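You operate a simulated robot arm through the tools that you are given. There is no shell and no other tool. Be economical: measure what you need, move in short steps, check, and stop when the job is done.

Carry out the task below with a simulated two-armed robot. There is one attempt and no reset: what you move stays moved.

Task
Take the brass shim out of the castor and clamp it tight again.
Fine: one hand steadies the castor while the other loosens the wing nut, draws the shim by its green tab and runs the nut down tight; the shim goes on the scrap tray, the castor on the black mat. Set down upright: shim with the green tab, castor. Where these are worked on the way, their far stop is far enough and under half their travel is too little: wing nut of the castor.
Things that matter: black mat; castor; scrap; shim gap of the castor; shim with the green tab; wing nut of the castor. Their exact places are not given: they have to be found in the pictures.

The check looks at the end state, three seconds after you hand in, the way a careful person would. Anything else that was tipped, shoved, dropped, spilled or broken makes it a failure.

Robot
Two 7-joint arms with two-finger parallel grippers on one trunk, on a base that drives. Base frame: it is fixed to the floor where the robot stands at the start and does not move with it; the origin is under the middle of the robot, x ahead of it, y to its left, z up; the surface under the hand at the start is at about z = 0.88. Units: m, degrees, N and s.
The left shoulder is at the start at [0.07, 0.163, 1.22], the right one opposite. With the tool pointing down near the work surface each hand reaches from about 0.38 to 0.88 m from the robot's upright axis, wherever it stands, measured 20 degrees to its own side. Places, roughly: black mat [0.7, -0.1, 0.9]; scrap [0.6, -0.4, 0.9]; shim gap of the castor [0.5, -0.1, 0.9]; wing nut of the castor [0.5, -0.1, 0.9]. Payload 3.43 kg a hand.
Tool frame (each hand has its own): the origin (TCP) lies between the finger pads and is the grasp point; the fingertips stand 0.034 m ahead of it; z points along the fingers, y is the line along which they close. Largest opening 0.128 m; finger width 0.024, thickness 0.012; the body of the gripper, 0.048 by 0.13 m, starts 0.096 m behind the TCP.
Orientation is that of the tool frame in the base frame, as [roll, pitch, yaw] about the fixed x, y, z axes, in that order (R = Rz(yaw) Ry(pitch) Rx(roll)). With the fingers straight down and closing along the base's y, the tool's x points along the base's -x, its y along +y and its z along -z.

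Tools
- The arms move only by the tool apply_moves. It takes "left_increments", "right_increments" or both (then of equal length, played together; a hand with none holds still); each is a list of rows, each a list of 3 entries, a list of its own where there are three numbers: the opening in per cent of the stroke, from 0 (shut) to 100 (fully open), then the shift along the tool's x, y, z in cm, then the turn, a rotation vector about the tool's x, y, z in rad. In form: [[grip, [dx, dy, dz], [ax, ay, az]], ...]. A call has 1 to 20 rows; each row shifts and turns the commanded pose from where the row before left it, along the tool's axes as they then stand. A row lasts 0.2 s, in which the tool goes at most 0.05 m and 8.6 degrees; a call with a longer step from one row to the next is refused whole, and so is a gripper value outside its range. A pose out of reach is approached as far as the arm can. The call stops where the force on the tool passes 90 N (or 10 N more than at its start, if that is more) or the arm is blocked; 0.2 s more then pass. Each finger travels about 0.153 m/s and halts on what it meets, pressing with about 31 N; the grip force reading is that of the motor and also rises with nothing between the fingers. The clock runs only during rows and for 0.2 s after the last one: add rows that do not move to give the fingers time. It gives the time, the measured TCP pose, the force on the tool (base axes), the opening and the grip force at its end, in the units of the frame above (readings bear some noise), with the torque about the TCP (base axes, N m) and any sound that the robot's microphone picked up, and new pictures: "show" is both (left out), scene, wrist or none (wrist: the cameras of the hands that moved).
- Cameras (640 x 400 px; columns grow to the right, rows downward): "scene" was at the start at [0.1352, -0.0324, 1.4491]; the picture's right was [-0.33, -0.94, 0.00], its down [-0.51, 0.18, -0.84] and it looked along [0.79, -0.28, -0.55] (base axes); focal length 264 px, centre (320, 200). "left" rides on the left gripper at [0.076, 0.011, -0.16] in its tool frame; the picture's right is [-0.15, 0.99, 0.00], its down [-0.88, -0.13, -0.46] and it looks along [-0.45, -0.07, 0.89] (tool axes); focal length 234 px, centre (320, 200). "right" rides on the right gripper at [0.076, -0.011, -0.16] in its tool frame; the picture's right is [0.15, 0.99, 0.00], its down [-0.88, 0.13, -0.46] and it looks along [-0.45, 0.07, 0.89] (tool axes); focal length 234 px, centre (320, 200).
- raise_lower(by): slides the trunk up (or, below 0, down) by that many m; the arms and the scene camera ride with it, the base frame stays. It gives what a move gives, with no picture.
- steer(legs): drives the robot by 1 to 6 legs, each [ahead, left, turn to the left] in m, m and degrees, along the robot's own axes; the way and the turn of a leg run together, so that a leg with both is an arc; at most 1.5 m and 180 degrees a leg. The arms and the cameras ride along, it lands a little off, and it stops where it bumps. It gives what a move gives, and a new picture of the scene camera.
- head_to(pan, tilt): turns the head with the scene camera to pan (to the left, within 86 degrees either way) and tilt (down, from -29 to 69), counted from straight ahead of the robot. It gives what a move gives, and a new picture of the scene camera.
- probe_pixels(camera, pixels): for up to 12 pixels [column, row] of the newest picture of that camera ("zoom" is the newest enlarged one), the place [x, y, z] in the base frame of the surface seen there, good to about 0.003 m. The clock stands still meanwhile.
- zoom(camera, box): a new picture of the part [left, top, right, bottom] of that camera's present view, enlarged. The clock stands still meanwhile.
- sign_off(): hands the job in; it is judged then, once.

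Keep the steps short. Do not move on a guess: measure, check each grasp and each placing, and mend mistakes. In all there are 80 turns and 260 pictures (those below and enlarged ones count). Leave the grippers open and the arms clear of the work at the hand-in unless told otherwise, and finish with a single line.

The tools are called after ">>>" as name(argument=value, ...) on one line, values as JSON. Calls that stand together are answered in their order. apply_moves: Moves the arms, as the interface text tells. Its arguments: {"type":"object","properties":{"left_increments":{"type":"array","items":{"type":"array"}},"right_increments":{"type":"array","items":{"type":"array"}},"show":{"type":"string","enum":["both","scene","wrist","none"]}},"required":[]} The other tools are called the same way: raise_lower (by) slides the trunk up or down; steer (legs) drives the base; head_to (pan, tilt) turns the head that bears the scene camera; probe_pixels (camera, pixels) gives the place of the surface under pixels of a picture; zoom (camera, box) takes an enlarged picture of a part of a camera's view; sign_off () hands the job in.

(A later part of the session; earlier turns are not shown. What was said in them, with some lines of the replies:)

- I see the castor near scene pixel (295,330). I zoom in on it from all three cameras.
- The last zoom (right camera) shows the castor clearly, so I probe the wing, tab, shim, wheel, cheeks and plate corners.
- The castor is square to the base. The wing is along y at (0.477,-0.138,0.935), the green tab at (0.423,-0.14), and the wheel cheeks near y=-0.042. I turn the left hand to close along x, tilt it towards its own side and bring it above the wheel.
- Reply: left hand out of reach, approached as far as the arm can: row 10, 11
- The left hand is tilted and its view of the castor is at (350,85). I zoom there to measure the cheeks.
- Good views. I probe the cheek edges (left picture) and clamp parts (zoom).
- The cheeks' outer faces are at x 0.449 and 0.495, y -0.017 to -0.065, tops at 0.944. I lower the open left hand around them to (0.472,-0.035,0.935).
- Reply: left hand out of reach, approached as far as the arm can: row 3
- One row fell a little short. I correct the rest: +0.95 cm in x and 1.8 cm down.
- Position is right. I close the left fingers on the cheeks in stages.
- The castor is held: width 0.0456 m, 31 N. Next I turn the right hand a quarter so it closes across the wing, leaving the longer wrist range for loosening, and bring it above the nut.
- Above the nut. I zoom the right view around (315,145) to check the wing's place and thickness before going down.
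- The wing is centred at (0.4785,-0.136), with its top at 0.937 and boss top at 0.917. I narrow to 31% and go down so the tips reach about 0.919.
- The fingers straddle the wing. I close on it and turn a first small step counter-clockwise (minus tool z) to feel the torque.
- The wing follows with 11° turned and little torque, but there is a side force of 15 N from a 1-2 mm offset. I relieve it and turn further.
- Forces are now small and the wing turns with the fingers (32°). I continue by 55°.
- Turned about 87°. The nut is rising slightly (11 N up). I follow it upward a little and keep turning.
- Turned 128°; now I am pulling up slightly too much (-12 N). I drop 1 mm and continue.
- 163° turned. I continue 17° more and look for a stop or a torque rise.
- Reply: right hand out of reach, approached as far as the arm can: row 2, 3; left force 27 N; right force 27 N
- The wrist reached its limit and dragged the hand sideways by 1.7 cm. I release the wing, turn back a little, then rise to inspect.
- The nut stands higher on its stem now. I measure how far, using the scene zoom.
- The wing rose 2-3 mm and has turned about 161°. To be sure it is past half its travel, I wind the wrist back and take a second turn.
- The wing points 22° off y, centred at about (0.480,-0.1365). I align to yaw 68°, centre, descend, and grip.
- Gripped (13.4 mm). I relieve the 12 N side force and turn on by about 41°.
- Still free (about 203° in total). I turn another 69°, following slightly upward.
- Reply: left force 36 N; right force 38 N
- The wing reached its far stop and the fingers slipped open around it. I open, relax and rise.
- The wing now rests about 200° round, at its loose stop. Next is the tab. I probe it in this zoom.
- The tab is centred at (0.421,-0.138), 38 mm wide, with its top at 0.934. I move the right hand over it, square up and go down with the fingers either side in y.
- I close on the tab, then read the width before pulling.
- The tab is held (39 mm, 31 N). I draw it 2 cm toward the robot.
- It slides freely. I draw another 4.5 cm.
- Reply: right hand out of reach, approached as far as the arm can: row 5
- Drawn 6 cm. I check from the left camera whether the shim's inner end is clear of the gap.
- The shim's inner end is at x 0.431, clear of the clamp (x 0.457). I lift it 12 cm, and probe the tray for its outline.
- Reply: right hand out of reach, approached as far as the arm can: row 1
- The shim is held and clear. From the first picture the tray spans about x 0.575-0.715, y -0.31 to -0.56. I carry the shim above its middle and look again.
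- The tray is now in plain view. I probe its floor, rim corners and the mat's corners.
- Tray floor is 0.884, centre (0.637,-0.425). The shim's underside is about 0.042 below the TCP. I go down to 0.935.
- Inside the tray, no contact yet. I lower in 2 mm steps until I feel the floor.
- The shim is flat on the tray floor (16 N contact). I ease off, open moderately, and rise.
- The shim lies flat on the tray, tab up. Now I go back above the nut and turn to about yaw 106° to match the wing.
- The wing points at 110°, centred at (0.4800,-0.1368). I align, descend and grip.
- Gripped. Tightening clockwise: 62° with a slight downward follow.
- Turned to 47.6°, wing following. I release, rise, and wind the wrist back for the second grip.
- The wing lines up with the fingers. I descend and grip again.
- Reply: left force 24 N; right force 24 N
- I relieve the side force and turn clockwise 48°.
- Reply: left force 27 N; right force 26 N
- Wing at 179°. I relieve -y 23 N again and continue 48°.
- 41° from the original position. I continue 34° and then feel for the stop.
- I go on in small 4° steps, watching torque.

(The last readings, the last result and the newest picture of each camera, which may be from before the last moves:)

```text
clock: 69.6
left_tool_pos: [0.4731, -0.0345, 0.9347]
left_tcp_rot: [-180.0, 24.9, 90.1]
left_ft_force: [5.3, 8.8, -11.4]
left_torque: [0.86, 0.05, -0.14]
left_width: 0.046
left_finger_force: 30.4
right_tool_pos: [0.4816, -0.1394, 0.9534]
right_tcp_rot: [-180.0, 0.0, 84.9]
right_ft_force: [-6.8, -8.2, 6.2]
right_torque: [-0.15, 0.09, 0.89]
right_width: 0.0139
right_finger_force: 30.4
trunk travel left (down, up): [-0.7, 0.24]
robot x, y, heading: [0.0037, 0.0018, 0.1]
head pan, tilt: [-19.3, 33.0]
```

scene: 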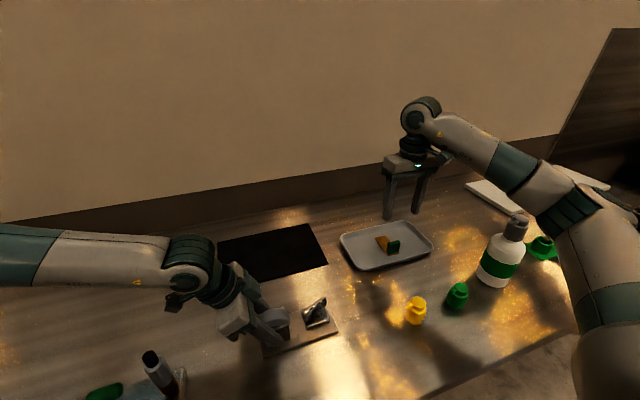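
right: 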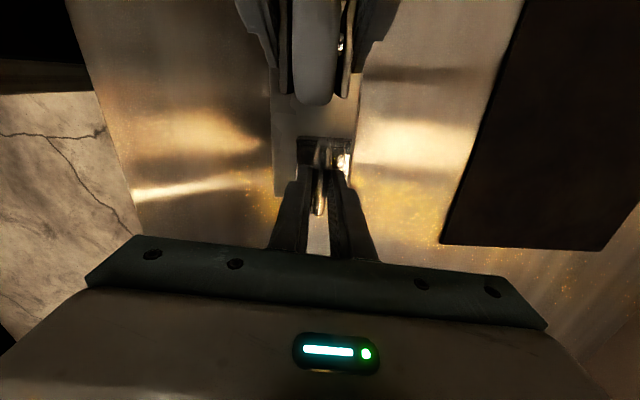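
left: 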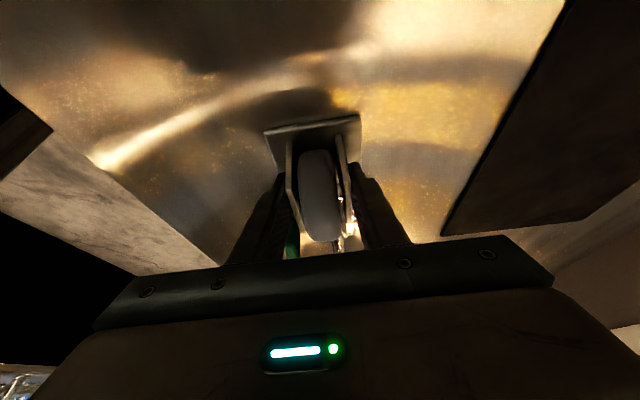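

Torque rose to 0.9 N m near 85°: it is at the tight stop. One more small push to seat it, then release and rise.

>>> apply_moves(right_increments=[[0, [0, 0, 0], [0, 0, 0.06]], [0, [0, 0, 0], [0, 0, 0]]], show="none")

>>> apply_moves(right_increments=[[31, [0, 0, 0], [0, 0, -0.04]], [31, [0, 0, 0], [0, 0, 0]], [31, [0, 0, -4], [0, 0, 0]], [31, [0, 0, -4], [0, 0, 0]], [31, [0, 0, 0], [0, 0, 0]]], show="wrist")

>>> zoom(camera="right", box=[260, 95, 380, 190])

```text
clock: 70.2
left_tool_pos: [0.4725, -0.0348, 0.9337]
left_tcp_rot: [-179.9, 24.9, 90.3]
left_ft_force: [7.8, 4.3, -10.9]
left_torque: [0.7, 0.04, -0.01]
left_width: 0.0458
left_finger_force: 31.1
right_tool_pos: [0.4814, -0.1395, 0.9521]
right_tcp_rot: [-179.9, 0.0, 81.4]
right_ft_force: [-8.3, -4.8, 6.2]
right_torque: [0.08, 0.2, 0.95]
right_width: 0.0157
right_finger_force: 30.6
trunk travel left (down, up): [-0.7, 0.24]
robot x, y, heading: [0.0023, 0.001, -0.3]
head pan, tilt: [-19.3, 33.0]
```

```text
clock: 71.4
left_tool_pos: [0.4734, -0.0357, 0.9331]
left_tcp_rot: [180.0, 24.9, 90.1]
left_ft_force: [-0.5, 0.5, -5.0]
left_torque: [0.2, 0.03, -0.04]
left_width: 0.0459
left_finger_force: 30.7
right_tool_pos: [0.4826, -0.1394, 1.0336]
right_tcp_rot: [-179.9, 0.0, 83.7]
right_ft_force: [0.2, -0.6, -0.6]
right_torque: [0.01, 0.0, 0.02]
right_width: 0.0396
right_finger_force: 0.0
trunk travel left (down, up): [-0.7, 0.24]
robot x, y, heading: [0.0005, 0.0008, 0.1]
head pan, tilt: [-19.3, 33.0]
```

right: 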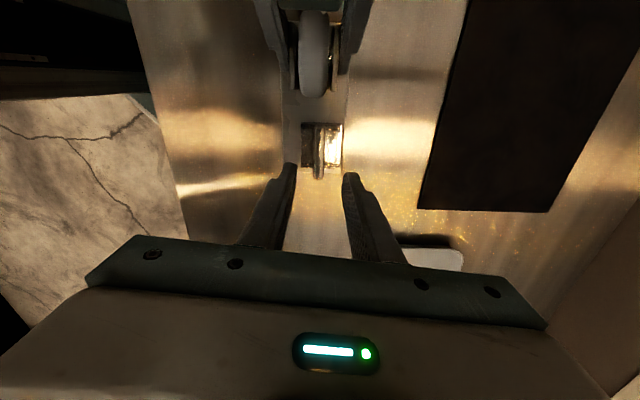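

```text
4.21 times, centred on (320, 142) of right
```

zoom: 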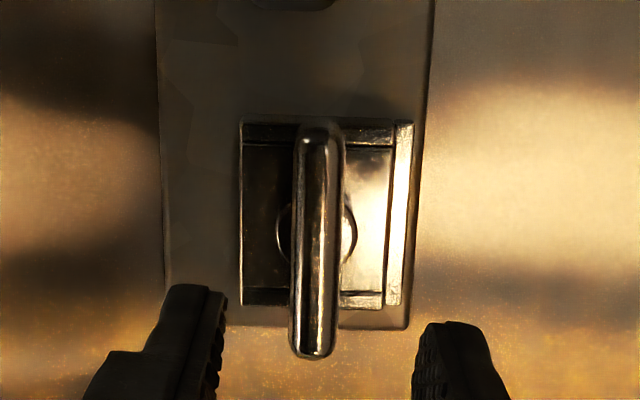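

The wing is back square with the plate (its tight place) and the gap has no shim. I move the right hand away, then lift the castor 3 cm with the left.

>>> apply_moves(right_increments=[[31, [0, 0, -4], [0, 0, 0]], [60, [-3.9, 0, -2.9], [0, 0, 0]], [60, [-3.9, 0, -2.9], [0, 0, 0]], [60, [-3.9, 0, -2.9], [0, 0, 0]], [60, [-3.9, 0, -2.9], [0, 0, 0]], [60, [-3.9, 0, 0], [0, 0, 0]], [60, [0, 0, 0], [0, 0, 0]]], show="none")

>>> apply_moves(left_increments=[[0, [-0.42, 0, -0.91], [0, 0, 0]], [0, [-0.42, 0, -0.91], [0, 0, 0]], [0, [-0.42, 0, -0.91], [0, 0, 0]], [0, [0, 0, 0], [0, 0, 0]]])

>>> zoom(camera="scene", box=[210, 270, 370, 370])

```text
clock: 73.0
left_tool_pos: [0.4728, -0.0331, 0.9335]
left_tcp_rot: [-179.9, 25.0, 90.1]
left_ft_force: [-0.5, -0.2, -5.4]
left_torque: [0.21, -0.01, 0.0]
left_width: 0.0458
left_finger_force: 30.8
right_tool_pos: [0.4605, -0.3323, 1.1888]
right_tcp_rot: [-179.9, 0.0, 83.6]
right_ft_force: [0.2, -0.1, -0.8]
right_torque: [-0.02, -0.01, 0.02]
right_width: 0.077
right_finger_force: 0.2
trunk travel left (down, up): [-0.7, 0.24]
robot x, y, heading: [0.0006, -0.0013, -0.1]
head pan, tilt: [-19.3, 33.0]
```

```text
clock: 74.0
left_tool_pos: [0.4725, -0.0342, 0.9625]
left_tcp_rot: [179.9, 24.9, 90.1]
left_ft_force: [0.3, 0.1, -4.5]
left_torque: [0.18, -0.01, 0.02]
left_width: 0.046
left_finger_force: 30.9
right_tool_pos: [0.4618, -0.3318, 1.188]
right_tcp_rot: [-179.9, 0.1, 83.8]
right_ft_force: [-0.2, 0.9, -0.6]
right_torque: [-0.01, 0.02, 0.04]
right_width: 0.0767
right_finger_force: 0.1
trunk travel left (down, up): [-0.7, 0.24]
robot x, y, heading: [0.0005, -0.0033, 0.2]
head pan, tilt: [-19.3, 33.0]
```

scene: 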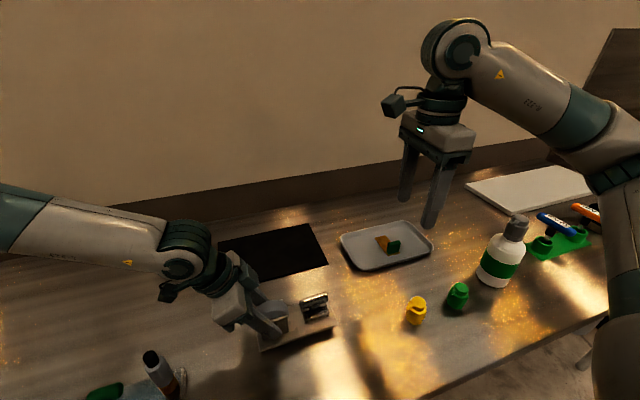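
left: 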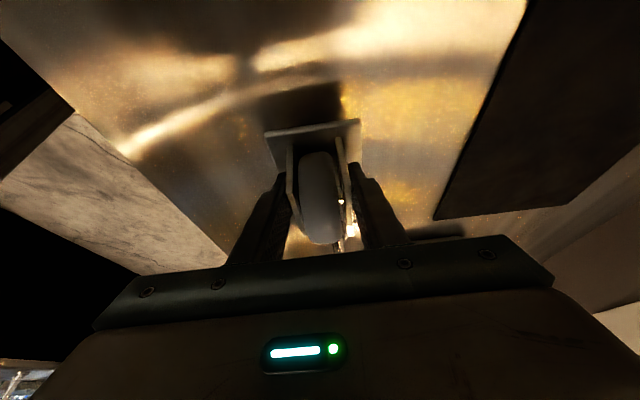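

```text
4.00 times, centred on (290, 320) of scene
```

zoom: 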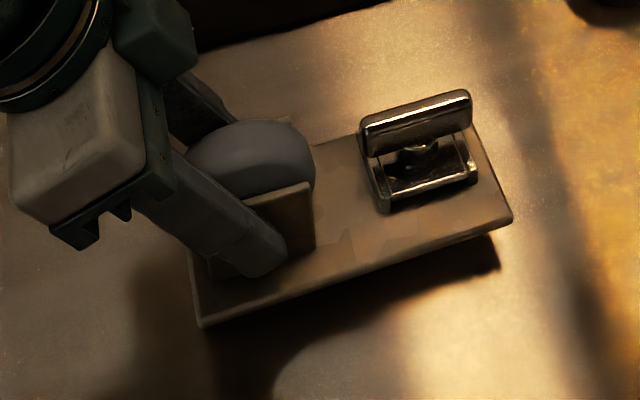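

Lifted level and firmly held (about 5 N). I raise 3 cm more, then carry it forward 25.5 cm over the mat.

>>> apply_moves(left_increments=[[0, [-0.64, 0, -1.36], [0, 0, 0]], [0, [-0.64, 0, -1.36], [0, 0, 0]], [0, [0, 3.2, 0], [0, 0, 0]], [0, [0, 3.2, 0], [0, 0, 0]], [0, [0, 3.2, 0], [0, 0, 0]], [0, [0, 3.2, 0], [0, 0, 0]], [0, [0, 0, 0], [0, 0, 0]]])

```text
clock: 75.6
left_tool_pos: [0.473, -0.0341, 0.9629]
left_tcp_rot: [179.9, 24.9, 90.0]
left_ft_force: [0.2, 0.7, -4.0]
left_torque: [0.22, 0.04, -0.01]
left_width: 0.0459
left_finger_force: 31.3
left hand out of reach, approached as far as the arm can: row 1, 2, 3, 4, 5, 6
right_tool_pos: [0.4596, -0.333, 1.1895]
right_tcp_rot: [-180.0, 0.0, 83.7]
right_ft_force: [-0.5, -1.2, 0.1]
right_torque: [-0.01, -0.03, 0.0]
right_width: 0.0767
right_finger_force: 0.0
trunk travel left (down, up): [-0.7, 0.24]
robot x, y, heading: [-0.0014, 0.001, -0.1]
head pan, tilt: [-19.3, 33.0]
```

scene: 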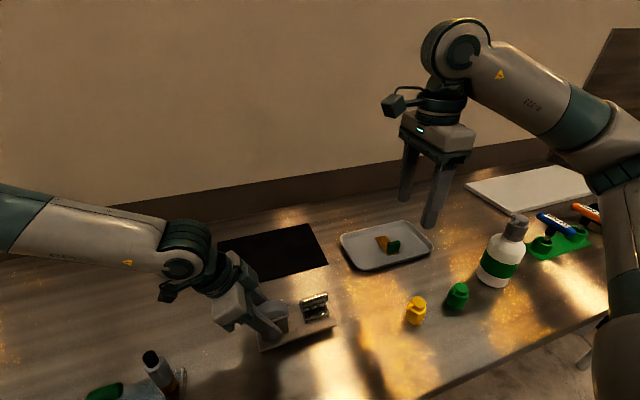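
left: 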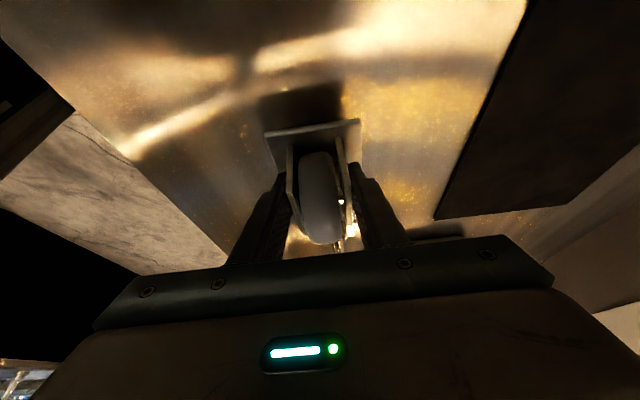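

The left wrist is at its limit for that yaw. I raise the trunk 5 cm for clearance and then relax the yaw a bit, as a 25° turned castor still fits on the mat.

>>> raise_lower(by=0.05)

>>> apply_moves(left_increments=[[0, [0, 0, 0], [-0.046, 0, -0.0985]], [0, [0, 0, 0], [-0.046, 0, -0.0985]], [0, [0, 0, 0], [-0.046, 0, -0.0985]], [0, [0, 0, 0], [-0.046, 0, -0.0985]], [0, [0, 0, 0], [0, 0, 0]]])

```text
clock: 76.5
left_tool_pos: [0.4723, -0.0342, 1.0138]
left_tcp_rot: [179.9, 25.0, 90.2]
left_ft_force: [-0.9, 0.0, -4.9]
left_torque: [0.23, -0.01, 0.06]
left_width: 0.046
left_finger_force: 31.3
right_tool_pos: [0.4606, -0.3336, 1.2396]
right_tcp_rot: [-179.9, 0.0, 83.7]
right_ft_force: [0.8, -0.6, -0.1]
right_torque: [-0.01, 0.02, -0.01]
right_width: 0.0767
right_finger_force: 0.0
trunk travel left (down, up): [-0.75, 0.19]
robot x, y, heading: [0.0042, 0.0015, 0.0]
head pan, tilt: [-19.3, 33.0]
```

```text
clock: 77.7
left_tool_pos: [0.4718, -0.0334, 1.0132]
left_tcp_rot: [179.9, 25.1, 115.1]
left_ft_force: [0.7, 0.2, -5.3]
left_torque: [0.19, 0.11, -0.02]
left_width: 0.0458
left_finger_force: 30.9
right_tool_pos: [0.4603, -0.3335, 1.2381]
right_tcp_rot: [-180.0, 0.0, 83.8]
right_ft_force: [1.5, 0.5, 0.2]
right_torque: [0.0, -0.02, 0.04]
right_width: 0.0766
right_finger_force: 0.0
trunk travel left (down, up): [-0.75, 0.19]
robot x, y, heading: [-0.0006, -0.0031, 0.3]
head pan, tilt: [-19.3, 33.0]
```

scene: 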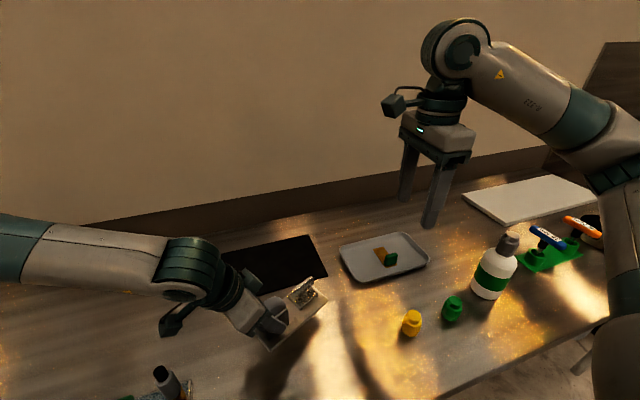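
left: 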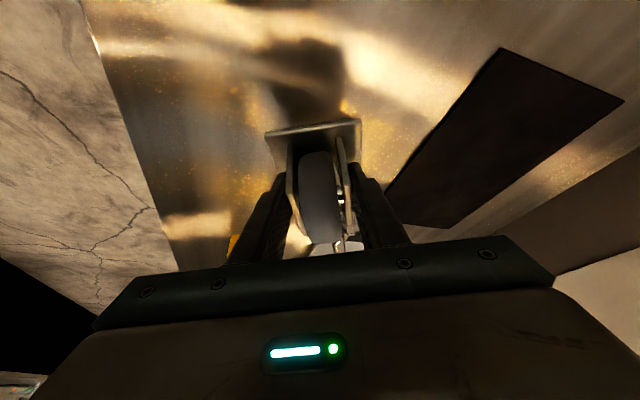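

The rotation works with the castor level. Now I move it +23 cm in x toward the mat.

>>> apply_moves(left_increments=[[0, [-1.475, 3.49, 0.69], [0, 0, 0]], [0, [-1.475, 3.49, 0.69], [0, 0, 0]], [0, [-1.475, 3.49, 0.69], [0, 0, 0]], [0, [-1.475, 3.49, 0.69], [0, 0, 0]], [0, [-1.475, 3.49, 0.69], [0, 0, 0]], [0, [-1.475, 3.49, 0.69], [0, 0, 0]], [0, [0, 0, 0], [0, 0, 0]]])

```text
clock: 79.3
left_tool_pos: [0.6653, -0.0346, 1.0134]
left_tcp_rot: [179.8, 25.0, 115.0]
left_ft_force: [-0.7, -0.5, -5.2]
left_torque: [0.16, 0.09, 0.02]
left_width: 0.0459
left_finger_force: 30.3
left hand out of reach, approached as far as the arm can: row 6
right_tool_pos: [0.4623, -0.3325, 1.2393]
right_tcp_rot: [-179.9, 0.0, 83.7]
right_ft_force: [-0.6, 0.0, 0.3]
right_torque: [-0.01, 0.03, 0.0]
right_width: 0.0768
right_finger_force: 0.2
trunk travel left (down, up): [-0.75, 0.19]
robot x, y, heading: [-0.0024, -0.0027, -0.1]
head pan, tilt: [-19.3, 33.0]
```

scene: 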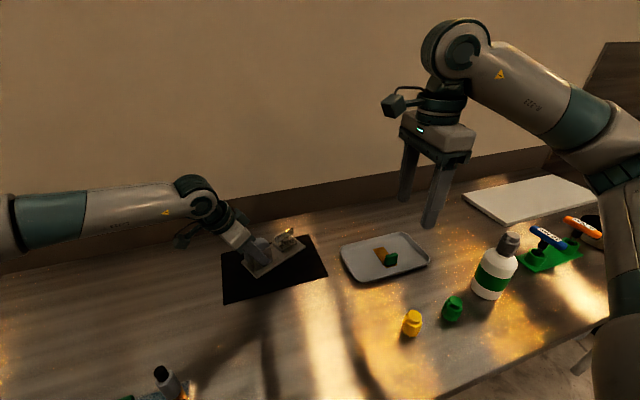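
left: 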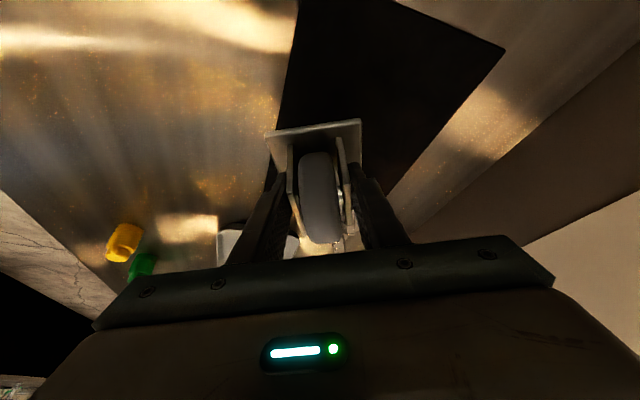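

Reached x 0.665, about 3.5 cm short. I measure the mat corners and castor corners again from the scene.

>>> probe_pixels(camera="scene", pixels=[[226, 300], [325, 275], [307, 238], [224, 258], [257, 276], [306, 249], [296, 240], [290, 270]])

>>> zoom(camera="scene", box=[210, 215, 340, 310])

```text
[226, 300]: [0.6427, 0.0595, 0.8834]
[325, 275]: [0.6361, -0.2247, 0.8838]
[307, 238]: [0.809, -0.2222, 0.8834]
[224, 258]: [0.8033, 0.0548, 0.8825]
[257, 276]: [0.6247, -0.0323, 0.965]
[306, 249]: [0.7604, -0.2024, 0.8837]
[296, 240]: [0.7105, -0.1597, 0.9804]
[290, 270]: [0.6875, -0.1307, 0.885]
```

```text
4.21 times, centred on (275, 262) of scene
```

zoom: 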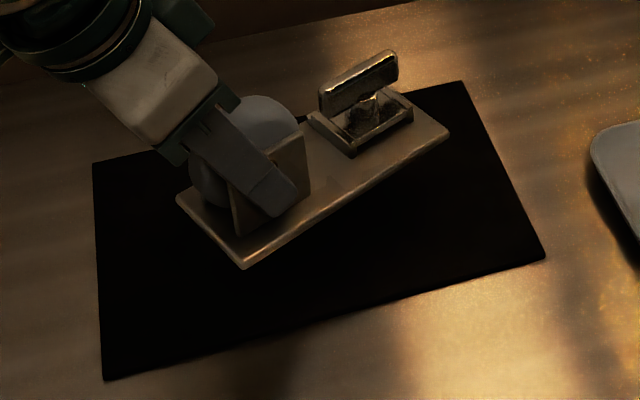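

The mat spans x 0.635-0.812, y -0.225 to 0.057. The castor's near corner needs about +3 cm. I turn 8° more and move on +3.3 cm.

>>> apply_moves(left_increments=[[0, [0, 0, 0], [-0.0297, 0, -0.0634]], [0, [0, 0, 0], [-0.0297, 0, -0.0634]], [0, [-0.54, 0.92, 0.25], [0, 0, 0]], [0, [-0.54, 0.92, 0.25], [0, 0, 0]], [0, [-0.54, 0.92, 0.25], [0, 0, 0]], [0, [0, 0, 0], [0, 0, 0]]], show="scene")

>>> zoom(camera="scene", box=[210, 215, 340, 310])

```text
clock: 80.7
left_tool_pos: [0.698, -0.0338, 1.0139]
left_tcp_rot: [179.9, 25.0, 123.1]
left_ft_force: [0.1, 0.5, -5.6]
left_torque: [0.14, 0.13, -0.03]
left_width: 0.0457
left_finger_force: 30.7
right_tool_pos: [0.4596, -0.3339, 1.2379]
right_tcp_rot: [-180.0, 0.0, 83.7]
right_ft_force: [0.0, 0.2, 0.0]
right_torque: [0.01, 0.03, 0.03]
right_width: 0.0767
right_finger_force: 0.0
trunk travel left (down, up): [-0.75, 0.19]
robot x, y, heading: [-0.0005, -0.0012, -0.1]
head pan, tilt: [-19.3, 33.0]
```

scene: 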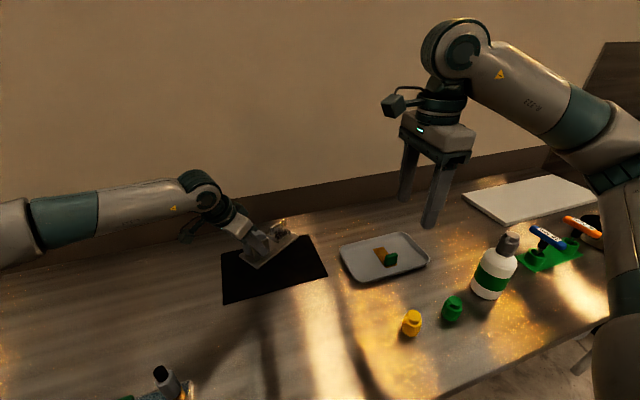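

```text
4.21 times, centred on (275, 262) of scene
```

zoom: 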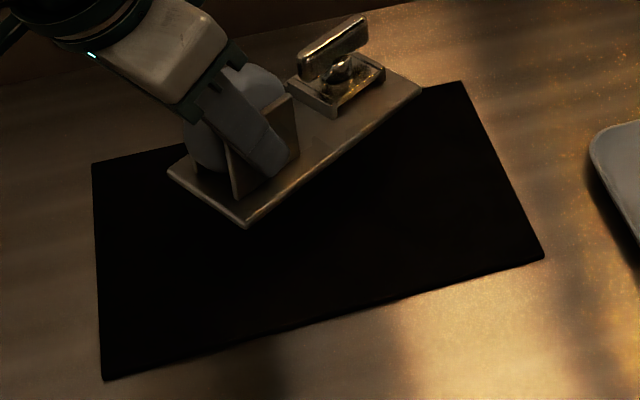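

>>> probe_pixels(camera="zoom", pixels=[[243, 218], [415, 90], [174, 172], [375, 70], [330, 155]])

```text
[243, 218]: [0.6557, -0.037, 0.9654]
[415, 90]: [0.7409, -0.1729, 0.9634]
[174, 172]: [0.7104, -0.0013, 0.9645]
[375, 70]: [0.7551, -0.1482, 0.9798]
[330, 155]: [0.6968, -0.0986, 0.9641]
```

All four plate corners fall inside the mat. I lower with the trunk (keeping the arm's shape) by 7 cm.

>>> raise_lower(by=-0.07)

```text
clock: 81.8
left_tool_pos: [0.6976, -0.0343, 0.9441]
left_tcp_rot: [179.8, 25.0, 123.0]
left_ft_force: [-0.1, -0.1, -5.8]
left_torque: [0.17, 0.16, -0.02]
left_width: 0.046
left_finger_force: 31.0
right_tool_pos: [0.4601, -0.3326, 1.1692]
right_tcp_rot: [180.0, 0.1, 83.6]
right_ft_force: [-0.8, 0.5, -0.5]
right_torque: [0.01, -0.02, -0.04]
right_width: 0.0771
right_finger_force: 0.0
trunk travel left (down, up): [-0.68, 0.26]
robot x, y, heading: [-0.0007, -0.0043, -0.2]
head pan, tilt: [-19.3, 33.0]
```

No contact yet. I go down another 5 mm, then 2 mm more.

>>> raise_lower(by=-0.005)

>>> raise_lower(by=-0.002)

```text
clock: 82.3
left_tool_pos: [0.698, -0.0332, 0.9401]
left_tcp_rot: [179.8, 25.1, 123.0]
left_ft_force: [-1.1, 1.6, 0.7]
left_torque: [-0.56, -0.12, 0.03]
left_width: 0.0459
left_finger_force: 31.3
right_tool_pos: [0.4603, -0.3335, 1.1642]
right_tcp_rot: [179.9, 0.0, 83.7]
right_ft_force: [0.8, 0.3, 0.0]
right_torque: [-0.02, 0.0, 0.02]
right_width: 0.0766
right_finger_force: 0.1
trunk travel left (down, up): [-0.675, 0.265]
robot x, y, heading: [-0.0005, -0.0012, -0.0]
head pan, tilt: [-19.3, 33.0]
```

```text
clock: 82.9
left_tool_pos: [0.6979, -0.0342, 0.9388]
left_tcp_rot: [179.7, 25.2, 123.0]
left_ft_force: [2.6, 0.5, 13.6]
left_torque: [0.14, 0.84, -0.14]
left_width: 0.0457
left_finger_force: 30.8
right_tool_pos: [0.4603, -0.3326, 1.1643]
right_tcp_rot: [180.0, 0.0, 83.6]
right_ft_force: [-0.6, 0.6, 0.3]
right_torque: [0.0, -0.05, 0.01]
right_width: 0.0766
right_finger_force: 0.1
trunk travel left (down, up): [-0.673, 0.267]
robot x, y, heading: [-0.0008, -0.0007, -0.2]
head pan, tilt: [-19.3, 33.0]
```

The castor rests on the mat (14 N contact). I open the left hand and check.

>>> apply_moves(left_increments=[[45, [0, 0, 0], [0, 0, 0]], [70, [0, 0, 0], [0, 0, 0]], [90, [0, 0, 0], [0, 0, 0]], [90, [0, 0, 0], [0, 0, 0]]])

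>>> zoom(camera="scene", box=[210, 205, 340, 300])

```text
clock: 83.9
left_tool_pos: [0.6977, -0.0339, 0.9372]
left_tcp_rot: [179.8, 25.0, 123.0]
left_ft_force: [-0.1, -0.8, -0.4]
left_torque: [0.0, 0.0, 0.01]
left_width: 0.115
left_finger_force: 0.1
right_tool_pos: [0.4594, -0.3321, 1.1618]
right_tcp_rot: [180.0, 0.0, 83.6]
right_ft_force: [-0.1, 0.2, 0.9]
right_torque: [0.0, 0.04, -0.01]
right_width: 0.0768
right_finger_force: 0.0
trunk travel left (down, up): [-0.673, 0.267]
robot x, y, heading: [0.0014, -0.001, 0.1]
head pan, tilt: [-19.3, 33.0]
```

scene: 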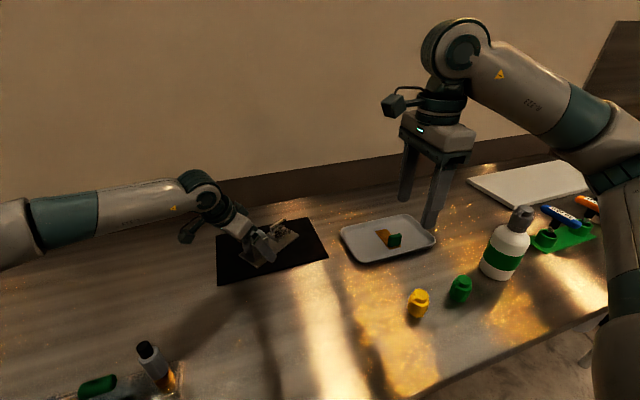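
left: 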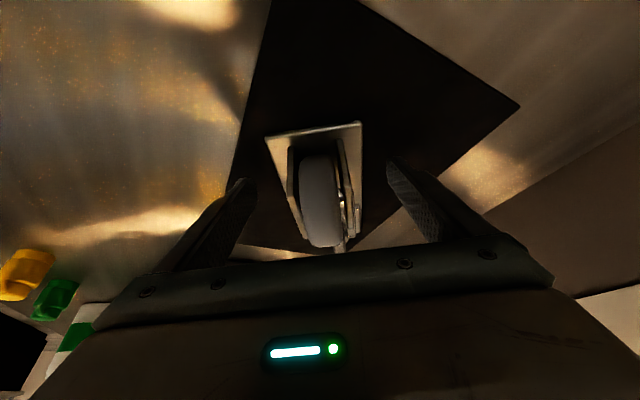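

```text
4.21 times, centred on (275, 252) of scene
```

zoom: 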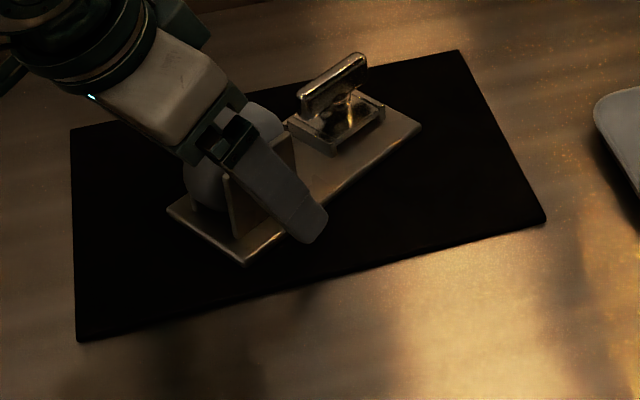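

The castor sits flat on the mat. I back out straight up with the trunk, then check everything.

>>> raise_lower(by=0.16)

>>> apply_moves(left_increments=[[100, [2, 0, -3], [0, 0, 0]], [100, [2, -2, -3], [0, 0, 0]], [100, [2, -3, -3], [0, 0, 0]], [100, [2, -3, -2], [0, 0, 0]], [100, [2, -3, 0], [0, 0, 0]]], right_increments=[[100, [0, 0, 0], [0, 0, 0]], [100, [0, 0, 0], [0, 0, 0]], [100, [0, 0, 0], [0, 0, 0]], [100, [0, 0, 0], [0, 0, 0]], [100, [0, 0, 0], [0, 0, 0]]], show="scene")

>>> zoom(camera="scene", box=[220, 230, 440, 340])

```text
clock: 85.7
left_tool_pos: [0.6983, -0.0332, 1.0958]
left_tcp_rot: [179.9, 25.1, 123.0]
left_ft_force: [0.0, 0.6, 0.1]
left_torque: [-0.02, 0.03, 0.0]
left_width: 0.1153
left_finger_force: 0.0
right_tool_pos: [0.4612, -0.3327, 1.3221]
right_tcp_rot: [180.0, 0.0, 83.6]
right_ft_force: [-0.8, -0.7, 0.5]
right_torque: [-0.01, 0.04, 0.03]
right_width: 0.0769
right_finger_force: 0.1
trunk travel left (down, up): [-0.833, 0.107]
robot x, y, heading: [0.0019, 0.0022, -0.1]
head pan, tilt: [-19.3, 33.0]
```

```text
clock: 86.9
left_tool_pos: [0.5294, 0.0212, 1.1534]
left_tcp_rot: [179.8, 25.1, 123.0]
left_ft_force: [0.1, -0.1, 0.2]
left_torque: [-0.02, 0.02, 0.02]
left_width: 0.128
left_finger_force: 0.0
right_tool_pos: [0.4599, -0.333, 1.3225]
right_tcp_rot: [-180.0, 0.0, 83.7]
right_ft_force: [0.3, -0.2, -1.1]
right_torque: [-0.01, 0.02, -0.04]
right_width: 0.128
right_finger_force: 0.0
trunk travel left (down, up): [-0.833, 0.107]
robot x, y, heading: [-0.0017, -0.0024, -0.1]
head pan, tilt: [-19.3, 33.0]
```

scene: 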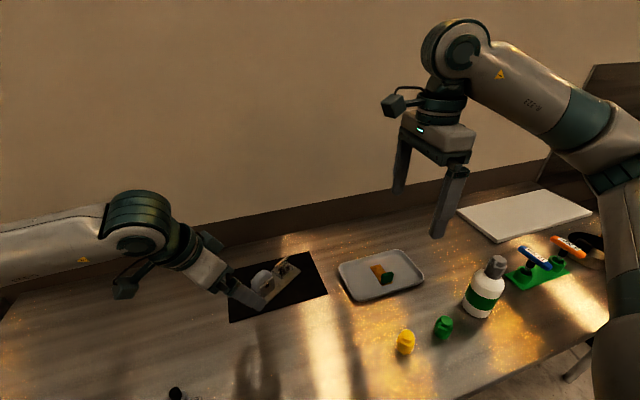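

```text
2.91 times, centred on (330, 285) of scene
```

zoom: 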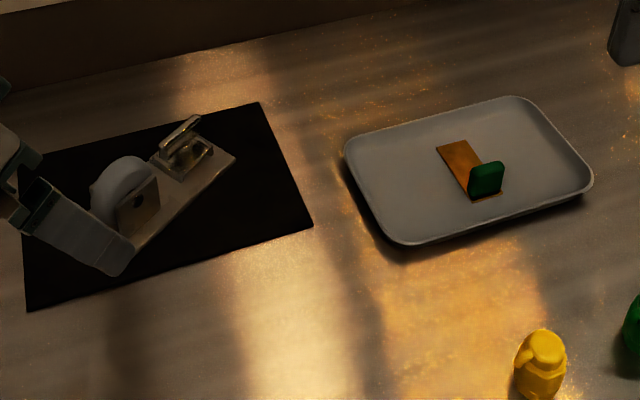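

Everything looks in place. I move the left hand further back for an unobstructed last look.

>>> apply_moves(left_increments=[[100, [3, -3, -1], [0, 0, 0]], [100, [3, -3, -1], [0, 0, 0]], [100, [3, -2, -1], [0, 0, 0]]], show="scene")

>>> zoom(camera="scene", box=[220, 245, 340, 330])

```text
clock: 87.7
left_tool_pos: [0.4183, 0.0521, 1.1425]
left_tcp_rot: [180.0, 25.1, 123.0]
left_ft_force: [0.4, 0.6, -0.5]
left_torque: [0.02, 0.02, -0.01]
left_width: 0.1282
left_finger_force: 0.1
left hand out of reach, approached as far as the arm can: row 3
right_tool_pos: [0.46, -0.3324, 1.3224]
right_tcp_rot: [-180.0, 0.0, 83.7]
right_ft_force: [0.2, 1.0, -0.9]
right_torque: [0.03, -0.05, 0.02]
right_width: 0.1283
right_finger_force: 0.0
trunk travel left (down, up): [-0.833, 0.107]
robot x, y, heading: [-0.0003, -0.0017, 0.1]
head pan, tilt: [-19.3, 33.0]
```

scene: 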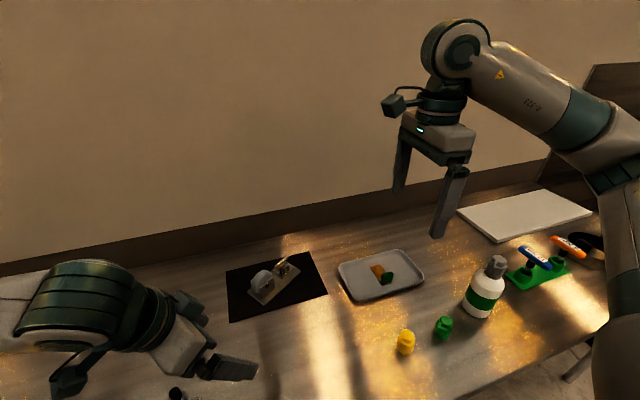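

```text
4.71 times, centred on (280, 288) of scene
```

zoom: 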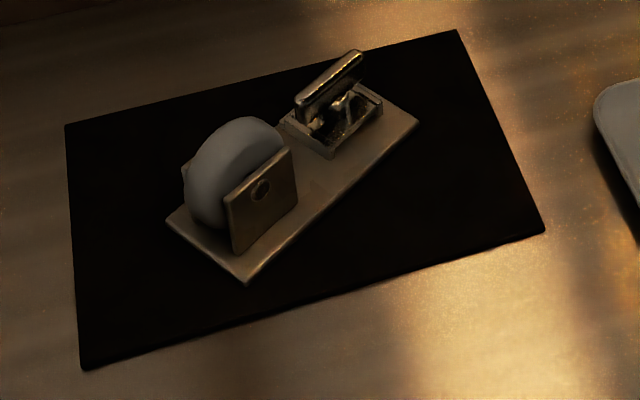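

The castor is upright and wholly on the mat, with the wing nut square at its tight stop. The shim lies on the tray with its tab up. Both hands are open and clear, so I hand in.

>>> sign_off()

```text
The job is handed in.
```

The brass shim is out and lying tab-up on the scrap tray, and the castor is clamped tight again and standing upright on the black mat; the result of the check is not back yet.
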